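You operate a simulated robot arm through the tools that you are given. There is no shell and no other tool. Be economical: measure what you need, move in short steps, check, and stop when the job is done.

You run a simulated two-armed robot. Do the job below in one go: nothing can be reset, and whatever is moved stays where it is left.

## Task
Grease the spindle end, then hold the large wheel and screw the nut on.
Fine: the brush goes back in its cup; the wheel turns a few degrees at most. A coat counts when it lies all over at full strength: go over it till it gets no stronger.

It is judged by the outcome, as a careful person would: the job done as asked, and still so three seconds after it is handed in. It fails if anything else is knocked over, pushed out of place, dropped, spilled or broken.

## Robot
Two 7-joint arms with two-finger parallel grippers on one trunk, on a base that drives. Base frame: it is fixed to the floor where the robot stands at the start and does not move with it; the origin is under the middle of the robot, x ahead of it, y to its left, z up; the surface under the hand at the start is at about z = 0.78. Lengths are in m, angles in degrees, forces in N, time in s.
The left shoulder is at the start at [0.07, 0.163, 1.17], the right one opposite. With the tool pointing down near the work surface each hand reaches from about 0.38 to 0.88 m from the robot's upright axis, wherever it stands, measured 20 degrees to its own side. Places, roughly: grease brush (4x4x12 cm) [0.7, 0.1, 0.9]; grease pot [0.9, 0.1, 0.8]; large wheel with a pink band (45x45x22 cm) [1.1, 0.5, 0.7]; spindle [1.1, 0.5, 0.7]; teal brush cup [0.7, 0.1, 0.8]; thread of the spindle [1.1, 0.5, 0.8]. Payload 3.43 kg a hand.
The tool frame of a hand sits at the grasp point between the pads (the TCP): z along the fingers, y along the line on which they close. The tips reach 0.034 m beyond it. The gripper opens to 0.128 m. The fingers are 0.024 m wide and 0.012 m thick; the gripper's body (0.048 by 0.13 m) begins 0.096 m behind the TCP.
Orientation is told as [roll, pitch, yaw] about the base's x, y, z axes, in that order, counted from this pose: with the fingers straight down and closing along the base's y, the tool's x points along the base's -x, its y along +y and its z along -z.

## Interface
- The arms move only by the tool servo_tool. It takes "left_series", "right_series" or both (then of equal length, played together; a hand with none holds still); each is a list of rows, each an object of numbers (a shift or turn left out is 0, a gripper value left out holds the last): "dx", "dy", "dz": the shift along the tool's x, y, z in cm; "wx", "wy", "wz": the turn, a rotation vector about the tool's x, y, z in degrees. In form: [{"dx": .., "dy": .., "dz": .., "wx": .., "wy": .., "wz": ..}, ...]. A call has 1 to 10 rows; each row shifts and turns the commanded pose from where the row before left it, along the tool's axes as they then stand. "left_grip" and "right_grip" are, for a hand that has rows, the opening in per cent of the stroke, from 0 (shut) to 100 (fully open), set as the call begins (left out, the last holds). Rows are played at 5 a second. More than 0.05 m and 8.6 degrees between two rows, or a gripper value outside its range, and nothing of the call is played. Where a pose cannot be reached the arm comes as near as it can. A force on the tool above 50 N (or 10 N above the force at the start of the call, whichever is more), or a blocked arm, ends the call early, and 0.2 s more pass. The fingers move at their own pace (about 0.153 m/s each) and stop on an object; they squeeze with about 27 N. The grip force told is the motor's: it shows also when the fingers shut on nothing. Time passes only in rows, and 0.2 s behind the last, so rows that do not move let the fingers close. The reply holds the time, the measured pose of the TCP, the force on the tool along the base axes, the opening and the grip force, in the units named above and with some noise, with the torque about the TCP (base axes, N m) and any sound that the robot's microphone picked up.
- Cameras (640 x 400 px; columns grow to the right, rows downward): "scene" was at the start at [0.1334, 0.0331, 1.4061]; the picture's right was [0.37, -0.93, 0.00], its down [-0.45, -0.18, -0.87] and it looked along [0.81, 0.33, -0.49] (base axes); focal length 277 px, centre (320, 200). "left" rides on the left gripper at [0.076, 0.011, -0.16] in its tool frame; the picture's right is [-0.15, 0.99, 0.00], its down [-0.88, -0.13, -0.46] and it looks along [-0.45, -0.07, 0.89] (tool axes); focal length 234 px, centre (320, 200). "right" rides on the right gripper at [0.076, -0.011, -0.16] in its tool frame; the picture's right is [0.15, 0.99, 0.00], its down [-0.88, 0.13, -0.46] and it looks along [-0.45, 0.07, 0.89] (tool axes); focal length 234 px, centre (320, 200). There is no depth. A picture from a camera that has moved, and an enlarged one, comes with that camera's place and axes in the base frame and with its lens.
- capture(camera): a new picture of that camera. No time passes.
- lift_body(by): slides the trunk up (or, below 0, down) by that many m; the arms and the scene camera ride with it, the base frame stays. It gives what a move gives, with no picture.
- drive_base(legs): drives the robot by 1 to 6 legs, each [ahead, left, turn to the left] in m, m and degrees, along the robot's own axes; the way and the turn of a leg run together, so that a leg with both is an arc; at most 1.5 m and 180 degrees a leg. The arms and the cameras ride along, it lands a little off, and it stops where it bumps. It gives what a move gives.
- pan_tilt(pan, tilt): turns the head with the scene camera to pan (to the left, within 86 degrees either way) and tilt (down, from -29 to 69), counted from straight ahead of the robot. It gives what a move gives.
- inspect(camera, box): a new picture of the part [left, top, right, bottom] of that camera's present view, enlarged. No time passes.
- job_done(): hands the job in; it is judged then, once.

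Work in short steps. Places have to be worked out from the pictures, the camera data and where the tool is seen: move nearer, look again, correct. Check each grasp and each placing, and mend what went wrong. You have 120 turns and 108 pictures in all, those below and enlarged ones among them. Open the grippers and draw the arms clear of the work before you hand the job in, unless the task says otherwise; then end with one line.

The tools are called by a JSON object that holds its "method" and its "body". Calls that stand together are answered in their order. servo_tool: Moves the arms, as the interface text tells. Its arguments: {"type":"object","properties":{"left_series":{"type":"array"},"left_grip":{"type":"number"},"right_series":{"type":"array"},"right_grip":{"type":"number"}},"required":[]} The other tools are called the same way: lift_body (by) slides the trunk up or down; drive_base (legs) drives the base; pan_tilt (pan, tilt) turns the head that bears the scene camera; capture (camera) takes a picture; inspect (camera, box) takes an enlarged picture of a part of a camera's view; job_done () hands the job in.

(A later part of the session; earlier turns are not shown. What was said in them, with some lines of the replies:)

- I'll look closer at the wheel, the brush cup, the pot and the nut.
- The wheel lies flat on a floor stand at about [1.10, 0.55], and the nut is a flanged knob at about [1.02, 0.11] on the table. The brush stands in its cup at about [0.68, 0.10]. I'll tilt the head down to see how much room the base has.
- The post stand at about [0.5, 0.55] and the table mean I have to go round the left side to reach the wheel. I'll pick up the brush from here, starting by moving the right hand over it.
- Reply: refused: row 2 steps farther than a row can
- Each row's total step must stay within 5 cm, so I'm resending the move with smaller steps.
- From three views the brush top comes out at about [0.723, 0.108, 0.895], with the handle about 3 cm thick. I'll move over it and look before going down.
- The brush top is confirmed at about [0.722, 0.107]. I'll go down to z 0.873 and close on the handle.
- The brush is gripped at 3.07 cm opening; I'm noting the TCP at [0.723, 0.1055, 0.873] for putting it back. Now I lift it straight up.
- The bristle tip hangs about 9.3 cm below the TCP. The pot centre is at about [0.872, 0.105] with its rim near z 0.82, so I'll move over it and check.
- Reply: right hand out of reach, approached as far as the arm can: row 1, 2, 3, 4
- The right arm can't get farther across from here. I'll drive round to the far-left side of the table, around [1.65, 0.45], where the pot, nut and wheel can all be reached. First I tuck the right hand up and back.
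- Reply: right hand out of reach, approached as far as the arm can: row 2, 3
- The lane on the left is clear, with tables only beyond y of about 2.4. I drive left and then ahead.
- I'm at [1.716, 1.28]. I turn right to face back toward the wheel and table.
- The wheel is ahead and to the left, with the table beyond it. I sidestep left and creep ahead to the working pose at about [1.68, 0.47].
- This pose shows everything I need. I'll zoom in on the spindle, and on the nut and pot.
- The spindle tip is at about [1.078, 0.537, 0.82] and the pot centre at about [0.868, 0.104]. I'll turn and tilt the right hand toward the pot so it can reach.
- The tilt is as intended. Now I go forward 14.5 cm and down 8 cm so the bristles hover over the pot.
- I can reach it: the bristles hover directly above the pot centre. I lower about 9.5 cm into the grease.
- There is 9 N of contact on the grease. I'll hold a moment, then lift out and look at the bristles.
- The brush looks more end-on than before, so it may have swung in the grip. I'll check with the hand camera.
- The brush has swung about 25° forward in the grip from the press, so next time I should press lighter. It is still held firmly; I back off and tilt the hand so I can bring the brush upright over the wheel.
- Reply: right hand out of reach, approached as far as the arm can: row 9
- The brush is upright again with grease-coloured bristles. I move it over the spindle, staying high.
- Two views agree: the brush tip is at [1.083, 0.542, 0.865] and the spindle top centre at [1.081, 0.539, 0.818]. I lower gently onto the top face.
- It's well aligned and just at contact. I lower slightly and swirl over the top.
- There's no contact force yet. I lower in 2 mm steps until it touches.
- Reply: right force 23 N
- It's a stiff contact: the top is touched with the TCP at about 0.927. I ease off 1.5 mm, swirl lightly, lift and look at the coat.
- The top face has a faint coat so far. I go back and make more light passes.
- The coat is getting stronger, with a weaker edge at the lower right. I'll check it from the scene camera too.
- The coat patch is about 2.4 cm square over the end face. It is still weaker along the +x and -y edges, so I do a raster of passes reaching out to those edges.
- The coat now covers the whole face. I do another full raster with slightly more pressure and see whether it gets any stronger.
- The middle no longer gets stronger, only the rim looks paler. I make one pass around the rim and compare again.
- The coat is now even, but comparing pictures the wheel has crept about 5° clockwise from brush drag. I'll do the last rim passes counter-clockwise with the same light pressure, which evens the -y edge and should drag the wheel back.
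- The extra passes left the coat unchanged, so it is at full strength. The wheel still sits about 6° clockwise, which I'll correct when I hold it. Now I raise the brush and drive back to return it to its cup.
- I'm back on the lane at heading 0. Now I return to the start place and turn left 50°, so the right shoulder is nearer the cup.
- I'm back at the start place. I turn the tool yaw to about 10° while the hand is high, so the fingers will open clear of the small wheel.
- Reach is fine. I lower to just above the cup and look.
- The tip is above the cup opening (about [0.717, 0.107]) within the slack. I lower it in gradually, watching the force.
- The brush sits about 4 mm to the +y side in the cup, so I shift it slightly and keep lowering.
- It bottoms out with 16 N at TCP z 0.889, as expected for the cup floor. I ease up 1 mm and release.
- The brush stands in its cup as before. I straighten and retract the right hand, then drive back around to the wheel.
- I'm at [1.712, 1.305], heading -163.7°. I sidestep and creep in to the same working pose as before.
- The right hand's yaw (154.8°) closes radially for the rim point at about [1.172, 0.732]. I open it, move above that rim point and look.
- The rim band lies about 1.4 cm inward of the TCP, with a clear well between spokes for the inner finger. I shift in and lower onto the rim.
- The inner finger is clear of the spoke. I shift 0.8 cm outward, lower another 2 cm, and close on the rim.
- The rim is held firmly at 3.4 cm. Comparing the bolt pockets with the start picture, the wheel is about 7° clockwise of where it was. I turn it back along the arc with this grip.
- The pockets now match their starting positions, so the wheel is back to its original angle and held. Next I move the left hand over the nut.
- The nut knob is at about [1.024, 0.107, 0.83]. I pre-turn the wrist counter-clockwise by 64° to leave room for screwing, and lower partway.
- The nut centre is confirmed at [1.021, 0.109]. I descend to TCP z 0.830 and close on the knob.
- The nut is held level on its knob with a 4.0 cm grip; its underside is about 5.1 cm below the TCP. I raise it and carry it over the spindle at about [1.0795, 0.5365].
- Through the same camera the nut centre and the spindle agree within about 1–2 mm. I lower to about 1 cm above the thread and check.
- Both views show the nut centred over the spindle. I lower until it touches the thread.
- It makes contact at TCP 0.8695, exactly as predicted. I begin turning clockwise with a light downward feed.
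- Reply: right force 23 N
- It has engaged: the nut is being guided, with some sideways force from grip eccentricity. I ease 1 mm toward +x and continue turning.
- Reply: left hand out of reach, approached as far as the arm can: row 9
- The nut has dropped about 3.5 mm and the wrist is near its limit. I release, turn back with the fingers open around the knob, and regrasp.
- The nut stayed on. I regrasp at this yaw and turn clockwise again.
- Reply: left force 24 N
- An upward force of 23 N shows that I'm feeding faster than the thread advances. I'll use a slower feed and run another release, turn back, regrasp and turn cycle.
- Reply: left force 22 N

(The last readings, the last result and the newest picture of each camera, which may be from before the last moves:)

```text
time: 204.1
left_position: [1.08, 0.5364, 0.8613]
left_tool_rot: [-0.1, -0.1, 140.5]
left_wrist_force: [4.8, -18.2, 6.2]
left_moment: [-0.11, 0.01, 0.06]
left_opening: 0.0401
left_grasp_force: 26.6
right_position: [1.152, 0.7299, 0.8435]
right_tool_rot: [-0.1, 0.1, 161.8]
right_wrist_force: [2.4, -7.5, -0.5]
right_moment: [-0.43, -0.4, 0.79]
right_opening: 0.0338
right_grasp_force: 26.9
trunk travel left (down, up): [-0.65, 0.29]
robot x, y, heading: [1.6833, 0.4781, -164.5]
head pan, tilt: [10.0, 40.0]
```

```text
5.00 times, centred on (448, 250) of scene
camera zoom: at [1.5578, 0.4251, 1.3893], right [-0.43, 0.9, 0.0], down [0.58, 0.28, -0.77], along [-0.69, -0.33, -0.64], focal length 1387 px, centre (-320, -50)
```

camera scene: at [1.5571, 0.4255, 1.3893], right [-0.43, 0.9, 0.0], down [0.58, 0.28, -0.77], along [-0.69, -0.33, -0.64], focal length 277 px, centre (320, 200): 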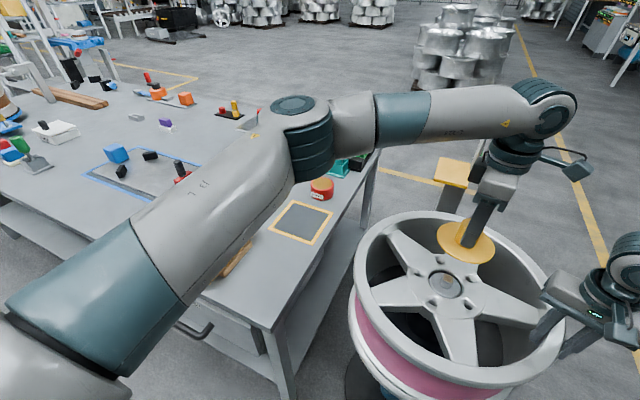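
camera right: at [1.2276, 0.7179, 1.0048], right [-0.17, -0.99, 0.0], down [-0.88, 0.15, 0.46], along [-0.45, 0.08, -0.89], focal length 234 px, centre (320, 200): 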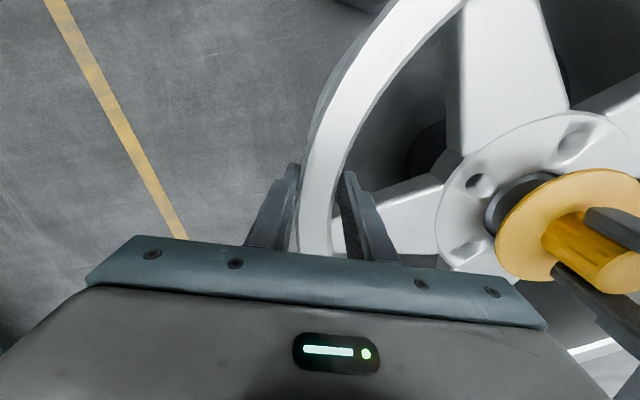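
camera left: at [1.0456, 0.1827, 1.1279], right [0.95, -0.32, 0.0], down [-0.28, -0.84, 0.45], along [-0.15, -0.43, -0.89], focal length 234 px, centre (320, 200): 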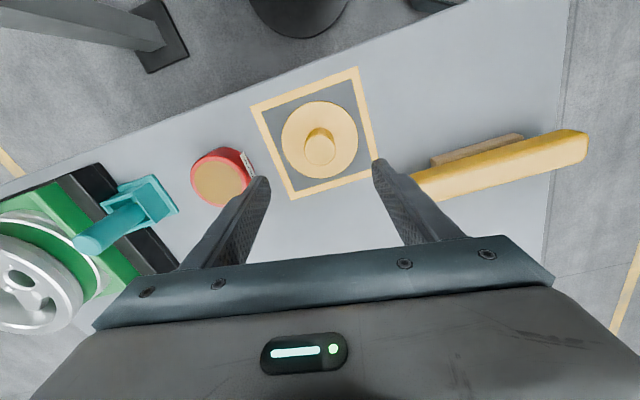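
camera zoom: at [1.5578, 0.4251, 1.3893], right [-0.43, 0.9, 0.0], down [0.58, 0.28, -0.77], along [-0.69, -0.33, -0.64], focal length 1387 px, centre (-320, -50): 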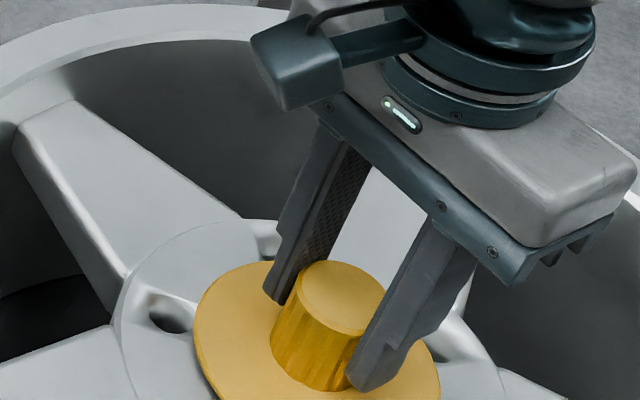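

It's going well: the nut sinks and the wheel stays put. I run two more cycles.

{"method": "servo_tool", "body": {"left_series": [{}, {}, {"wz": -8.5}, {"wz": -8.5}, {"wz": -8.5}, {"wz": -8.5}, {"wz": -8.5}, {"wz": -8.5}, {"wz": -8.5}, {"wz": -8.5}], "left_grip": 48}}

{"method": "servo_tool", "body": {"left_series": [{"wz": -8.5}, {"wz": -8.5}, {"wz": -8.5}, {"wz": -8.5}, {"wz": -8.5}, {"wz": -8.5}, {"wz": -8.5}, {"wz": -8.5}, {"wz": -8.5}]}}

{"method": "servo_tool", "body": {"left_series": [{}, {}, {}, {"wz": 8.5, "dz": 0.01}, {"wz": 8.5, "dz": 0.01}, {"wz": 8.5, "dz": 0.01}, {"wz": 8.5, "dz": 0.01}, {"wz": 8.5, "dz": 0.01}, {"wz": 8.5, "dz": 0.01}, {"wz": 8.5, "dz": 0.01}], "left_grip": 0}}

{"method": "servo_tool", "body": {"left_series": [{"wz": 8.5, "dz": 0.01}, {"wz": 8.5, "dz": 0.01}, {"wz": 8.5, "dz": 0.01}, {"wz": 8.5, "dz": 0.01}, {"wz": 8.5, "dz": 0.01}, {"wz": 8.5, "dz": 0.01}, {"wz": 8.5, "dz": 0.01}, {"wz": 8.5, "dz": 0.01}, {"wz": 8.5, "dz": 0.01}, {"wz": 8.5, "dz": 0.01}]}}

{"method": "servo_tool", "body": {"left_series": [{}, {}, {"wz": -8.5}, {"wz": -8.5}, {"wz": -8.5}, {"wz": -8.5}, {"wz": -8.5}, {"wz": -8.5}, {"wz": -8.5}, {"wz": -8.5}], "left_grip": 48}}

{"method": "servo_tool", "body": {"left_series": [{"wz": -8.5}, {"wz": -8.5}, {"wz": -8.5}, {"wz": -8.5}, {"wz": -8.5}, {"wz": -8.5}, {"wz": -8.5}, {"wz": -8.5}, {"wz": -8.5}]}}

{"method": "servo_tool", "body": {"left_series": [{}, {}, {}, {"wz": 8.5, "dz": 0.01}, {"wz": 8.5, "dz": 0.01}, {"wz": 8.5, "dz": 0.01}, {"wz": 8.5, "dz": 0.01}, {"wz": 8.5, "dz": 0.01}, {"wz": 8.5, "dz": 0.01}, {"wz": 8.5, "dz": 0.01}], "left_grip": 0}}

{"method": "servo_tool", "body": {"left_series": [{"wz": 8.5, "dz": 0.01}, {"wz": 8.5, "dz": 0.01}, {"wz": 8.5, "dz": 0.01}, {"wz": 8.5, "dz": 0.01}, {"wz": 8.5, "dz": 0.01}, {"wz": 8.5, "dz": 0.01}, {"wz": 8.5, "dz": 0.01}, {"wz": 8.5, "dz": 0.01}, {"wz": 8.5, "dz": 0.01}, {"wz": 8.5, "dz": 0.01}]}}

{"method": "inspect", "body": {"camera": "scene", "box": [384, 210, 512, 290]}}

```text
time: 206.3
left_position: [1.0804, 0.538, 0.8624]
left_tool_rot: [-0.2, 0.0, -151.2]
left_wrist_force: [-1.3, 0.3, -0.3]
left_moment: [-0.02, -0.01, -0.01]
left_opening: 0.0614
left_grasp_force: 0.1
right_position: [1.1517, 0.7305, 0.8438]
right_tool_rot: [0.0, 0.0, 161.9]
right_wrist_force: [-2.7, -14.1, 5.6]
right_moment: [-0.22, 0.3, 0.42]
right_opening: 0.0339
right_grasp_force: 27.2
trunk travel left (down, up): [-0.65, 0.29]
robot x, y, heading: [1.6823, 0.4826, -164.4]
head pan, tilt: [10.0, 40.0]
```

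```text
time: 208.3
left_position: [1.0794, 0.538, 0.8613]
left_tool_rot: [0.0, 0.1, -74.7]
left_wrist_force: [-0.1, -0.1, 0.1]
left_moment: [0.03, -0.02, 0.03]
left_opening: 0.0614
left_grasp_force: 0.0
right_position: [1.1508, 0.7311, 0.8433]
right_tool_rot: [-0.1, -0.1, 161.8]
right_wrist_force: [-2.2, -14.8, 6.0]
right_moment: [-0.3, -0.04, 0.53]
right_opening: 0.0338
right_grasp_force: 27.0
trunk travel left (down, up): [-0.65, 0.29]
robot x, y, heading: [1.6811, 0.4795, -164.4]
head pan, tilt: [10.0, 40.0]
```

```text
time: 210.5
left_position: [1.0797, 0.538, 0.861]
left_tool_rot: [-0.1, 0.1, -134.5]
left_wrist_force: [-10.0, 2.0, 4.8]
left_moment: [-0.22, -0.24, 0.03]
left_opening: 0.0405
left_grasp_force: 26.7
right_position: [1.1512, 0.7314, 0.8441]
right_tool_rot: [-0.1, -0.1, 161.7]
right_wrist_force: [-2.5, -13.2, 14.7]
right_moment: [-0.32, -0.27, 0.47]
right_opening: 0.0335
right_grasp_force: 27.0
trunk travel left (down, up): [-0.65, 0.29]
robot x, y, heading: [1.6789, 0.476, -164.5]
head pan, tilt: [10.0, 40.0]
```

```text
time: 212.7
left_position: [1.0803, 0.5368, 0.8602]
left_tool_rot: [0.1, -0.1, 140.6]
left_wrist_force: [-1.2, -8.1, 0.6]
left_moment: [-0.5, 0.18, 0.47]
left_opening: 0.0411
left_grasp_force: 26.4
right_position: [1.151, 0.7305, 0.8433]
right_tool_rot: [0.0, 0.0, 161.8]
right_wrist_force: [-0.8, -10.1, 4.1]
right_moment: [-0.3, 0.56, 0.21]
right_opening: 0.0337
right_grasp_force: 26.7
trunk travel left (down, up): [-0.65, 0.29]
robot x, y, heading: [1.6859, 0.4816, -164.3]
head pan, tilt: [10.0, 40.0]
```

```text
time: 214.9
left_position: [1.0799, 0.5375, 0.8617]
left_tool_rot: [-0.2, 0.0, -151.2]
left_wrist_force: [0.3, -0.5, 0.1]
left_moment: [0.01, 0.0, 0.0]
left_opening: 0.0613
left_grasp_force: 0.0
right_position: [1.1508, 0.7303, 0.8428]
right_tool_rot: [0.0, 0.0, 161.8]
right_wrist_force: [-1.2, -14.3, 2.7]
right_moment: [-0.34, -0.21, 0.73]
right_opening: 0.0338
right_grasp_force: 27.5
trunk travel left (down, up): [-0.65, 0.29]
robot x, y, heading: [1.6832, 0.4753, -164.4]
head pan, tilt: [10.0, 40.0]
```

```text
time: 216.9
left_position: [1.0805, 0.5373, 0.8587]
left_tool_rot: [0.0, 0.1, -74.7]
left_wrist_force: [0.0, 0.1, 0.1]
left_moment: [0.01, -0.01, 0.0]
left_opening: 0.0613
left_grasp_force: 0.1
right_position: [1.1521, 0.7303, 0.8432]
right_tool_rot: [0.1, 0.0, 161.7]
right_wrist_force: [-2.0, -15.8, 2.2]
right_moment: [-0.28, -0.02, 0.64]
right_opening: 0.0335
right_grasp_force: 26.6
trunk travel left (down, up): [-0.65, 0.29]
robot x, y, heading: [1.6842, 0.4779, -164.2]
head pan, tilt: [10.0, 40.0]
```

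```text
time: 219.1
left_position: [1.08, 0.5376, 0.8602]
left_tool_rot: [-0.1, 0.1, -134.5]
left_wrist_force: [1.7, 0.0, 0.4]
left_moment: [-0.23, -0.51, 0.35]
left_opening: 0.041
left_grasp_force: 27.1
right_position: [1.1513, 0.7313, 0.8446]
right_tool_rot: [0.0, 0.0, 161.8]
right_wrist_force: [-1.9, -15.0, 3.2]
right_moment: [-0.42, -0.37, 0.42]
right_opening: 0.0337
right_grasp_force: 27.0
trunk travel left (down, up): [-0.65, 0.29]
robot x, y, heading: [1.6822, 0.4787, -164.4]
head pan, tilt: [10.0, 40.0]
```

```text
time: 221.3
left_position: [1.0805, 0.5352, 0.8589]
left_tool_rot: [0.1, -0.2, 140.5]
left_wrist_force: [-2.3, -7.3, 1.2]
left_moment: [-0.6, 0.19, 0.48]
left_opening: 0.041
left_grasp_force: 26.7
right_position: [1.1523, 0.7309, 0.8437]
right_tool_rot: [0.1, 0.0, 161.8]
right_wrist_force: [2.2, -12.2, 0.5]
right_moment: [-0.28, 0.31, 0.72]
right_opening: 0.0335
right_grasp_force: 27.3
trunk travel left (down, up): [-0.65, 0.29]
robot x, y, heading: [1.6837, 0.4781, -164.7]
head pan, tilt: [10.0, 40.0]
```

```text
5.00 times, centred on (448, 250) of scene
camera zoom: at [1.5577, 0.4255, 1.3894], right [-0.43, 0.9, 0.0], down [0.58, 0.28, -0.77], along [-0.69, -0.33, -0.64], focal length 1387 px, centre (-320, -50)
```

zoom: 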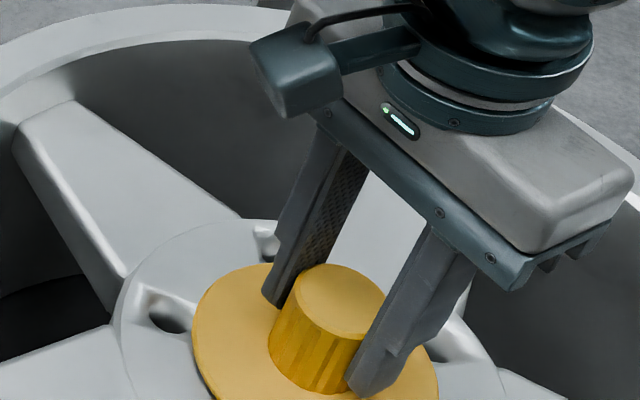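

Torque about z has risen to a steady 0.48 N m and the fingers slip on the knob, so the nut is tight. I release the left hand, lift it clear, and inspect the seating.

{"method": "servo_tool", "body": {"left_series": [{}, {}, {}, {"dz": -4}, {"dz": -4}, {"dz": -4}, {"dx": 3, "dy": 3}, {"dx": 3, "dy": 3}, {"dx": 3, "dy": 3}, {}], "left_grip": 50}}

{"method": "inspect", "body": {"camera": "scene", "box": [384, 210, 512, 310]}}

{"method": "capture", "body": {"camera": "right"}}

```text
time: 223.5
left_position: [1.0949, 0.4095, 0.9789]
left_tool_rot: [0.0, -0.2, 140.5]
left_wrist_force: [-0.3, 0.1, 0.0]
left_moment: [-0.03, -0.02, 0.01]
left_opening: 0.0641
left_grasp_force: 0.1
right_position: [1.1516, 0.7302, 0.8437]
right_tool_rot: [0.0, -0.1, 162.0]
right_wrist_force: [-1.5, -14.1, 0.8]
right_moment: [-0.45, 0.36, 0.64]
right_opening: 0.0336
right_grasp_force: 27.1
trunk travel left (down, up): [-0.65, 0.29]
robot x, y, heading: [1.6834, 0.4788, -164.3]
head pan, tilt: [10.0, 40.0]
```

```text
4.00 times, centred on (448, 260) of scene
camera zoom: at [1.5575, 0.4263, 1.3894], right [-0.43, 0.9, 0.0], down [0.58, 0.28, -0.77], along [-0.69, -0.33, -0.64], focal length 1109 px, centre (-192, -40)
```

zoom: 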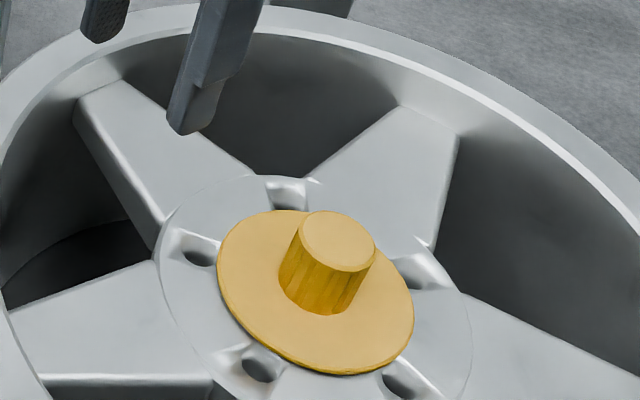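

```text
25 pictures are left
camera right: at [1.2279, 0.7181, 1.005], right [-0.17, -0.99, 0.0], down [-0.88, 0.15, 0.46], along [-0.45, 0.08, -0.89], focal length 234 px, centre (320, 200)
```

right: 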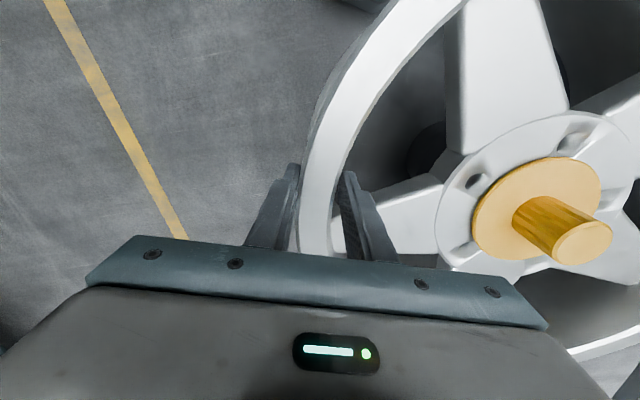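

The flange sits flush on the hub and covers the bore, and the bolt pockets are where they were. I release the rim and lift the right hand straight up.

{"method": "servo_tool", "body": {"right_series": [{}, {}, {}, {"dz": -3}, {"dz": -4.5}, {"dz": -4.5}, {"dz": -4.5}, {"dy": -4.5}, {"dy": -4.5}, {}], "right_grip": 70}}

{"method": "servo_tool", "body": {"left_series": [{"dz": -4.5}, {"dz": -4.5}, {"dz": -4.5}, {"dx": 3.2, "dy": 3.2}, {"dx": 3.2, "dy": 3.2}, {"dx": 3.2, "dy": 3.2}, {}]}}

{"method": "capture", "body": {"camera": "scene"}}

{"method": "inspect", "body": {"camera": "scene", "box": [404, 240, 484, 300]}}

```text
time: 225.7
left_position: [1.0929, 0.4089, 0.978]
left_tool_rot: [-0.1, 0.0, 140.7]
left_wrist_force: [-0.1, 0.2, 0.2]
left_moment: [0.01, 0.0, 0.03]
left_opening: 0.064
left_grasp_force: 0.1
right_position: [1.1801, 0.8171, 1.0073]
right_tool_rot: [0.0, 0.0, 161.9]
right_wrist_force: [0.0, -0.5, 0.6]
right_moment: [0.01, 0.01, 0.02]
right_opening: 0.0897
right_grasp_force: 0.1
trunk travel left (down, up): [-0.65, 0.29]
robot x, y, heading: [1.6835, 0.4799, -164.2]
head pan, tilt: [10.0, 40.0]
```

```text
time: 227.3
left_position: [1.1062, 0.2763, 1.1129]
left_tool_rot: [0.0, 0.1, 140.6]
left_wrist_force: [0.6, -0.2, -0.1]
left_moment: [-0.02, -0.01, -0.02]
left_opening: 0.064
left_grasp_force: 0.0
right_position: [1.1809, 0.8192, 1.0059]
right_tool_rot: [0.1, 0.0, 161.8]
right_wrist_force: [0.0, -0.2, 0.1]
right_moment: [0.0, -0.03, 0.0]
right_opening: 0.0897
right_grasp_force: 0.0
trunk travel left (down, up): [-0.65, 0.29]
robot x, y, heading: [1.6829, 0.4812, -164.7]
head pan, tilt: [10.0, 40.0]
```

```text
24 pictures are left
camera scene: at [1.5573, 0.4289, 1.3894], right [-0.43, 0.9, 0.0], down [0.58, 0.28, -0.77], along [-0.69, -0.33, -0.64], focal length 277 px, centre (320, 200)
```

scene: 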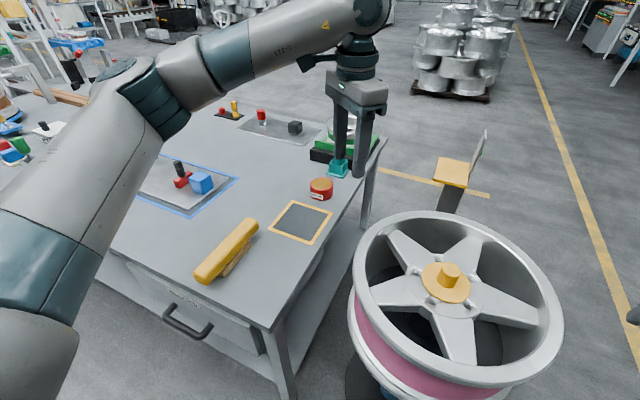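

```text
6.67 times, centred on (444, 270) of scene
camera zoom: at [1.5573, 0.4289, 1.3894], right [-0.43, 0.9, 0.0], down [0.58, 0.28, -0.77], along [-0.69, -0.33, -0.64], focal length 1849 px, centre (-507, -267)
```

zoom: 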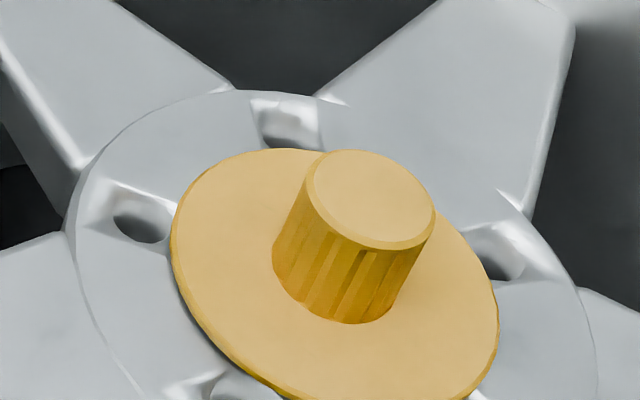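

The nut is seated flush, the wheel is at its starting angle, the brush is back in its cup, and both hands are open and clear. I hand the job in.

{"method": "job_done", "body": {}}

```text
The job is handed in.
```

The spindle end is greased at full strength and the nut is screwed on tight. The brush is back in its cup, and both arms are clear. The wheel slipped about 7° clockwise while I was greasing, before I held it; I turned it back to its starting angle and then held it while screwing on the nut.
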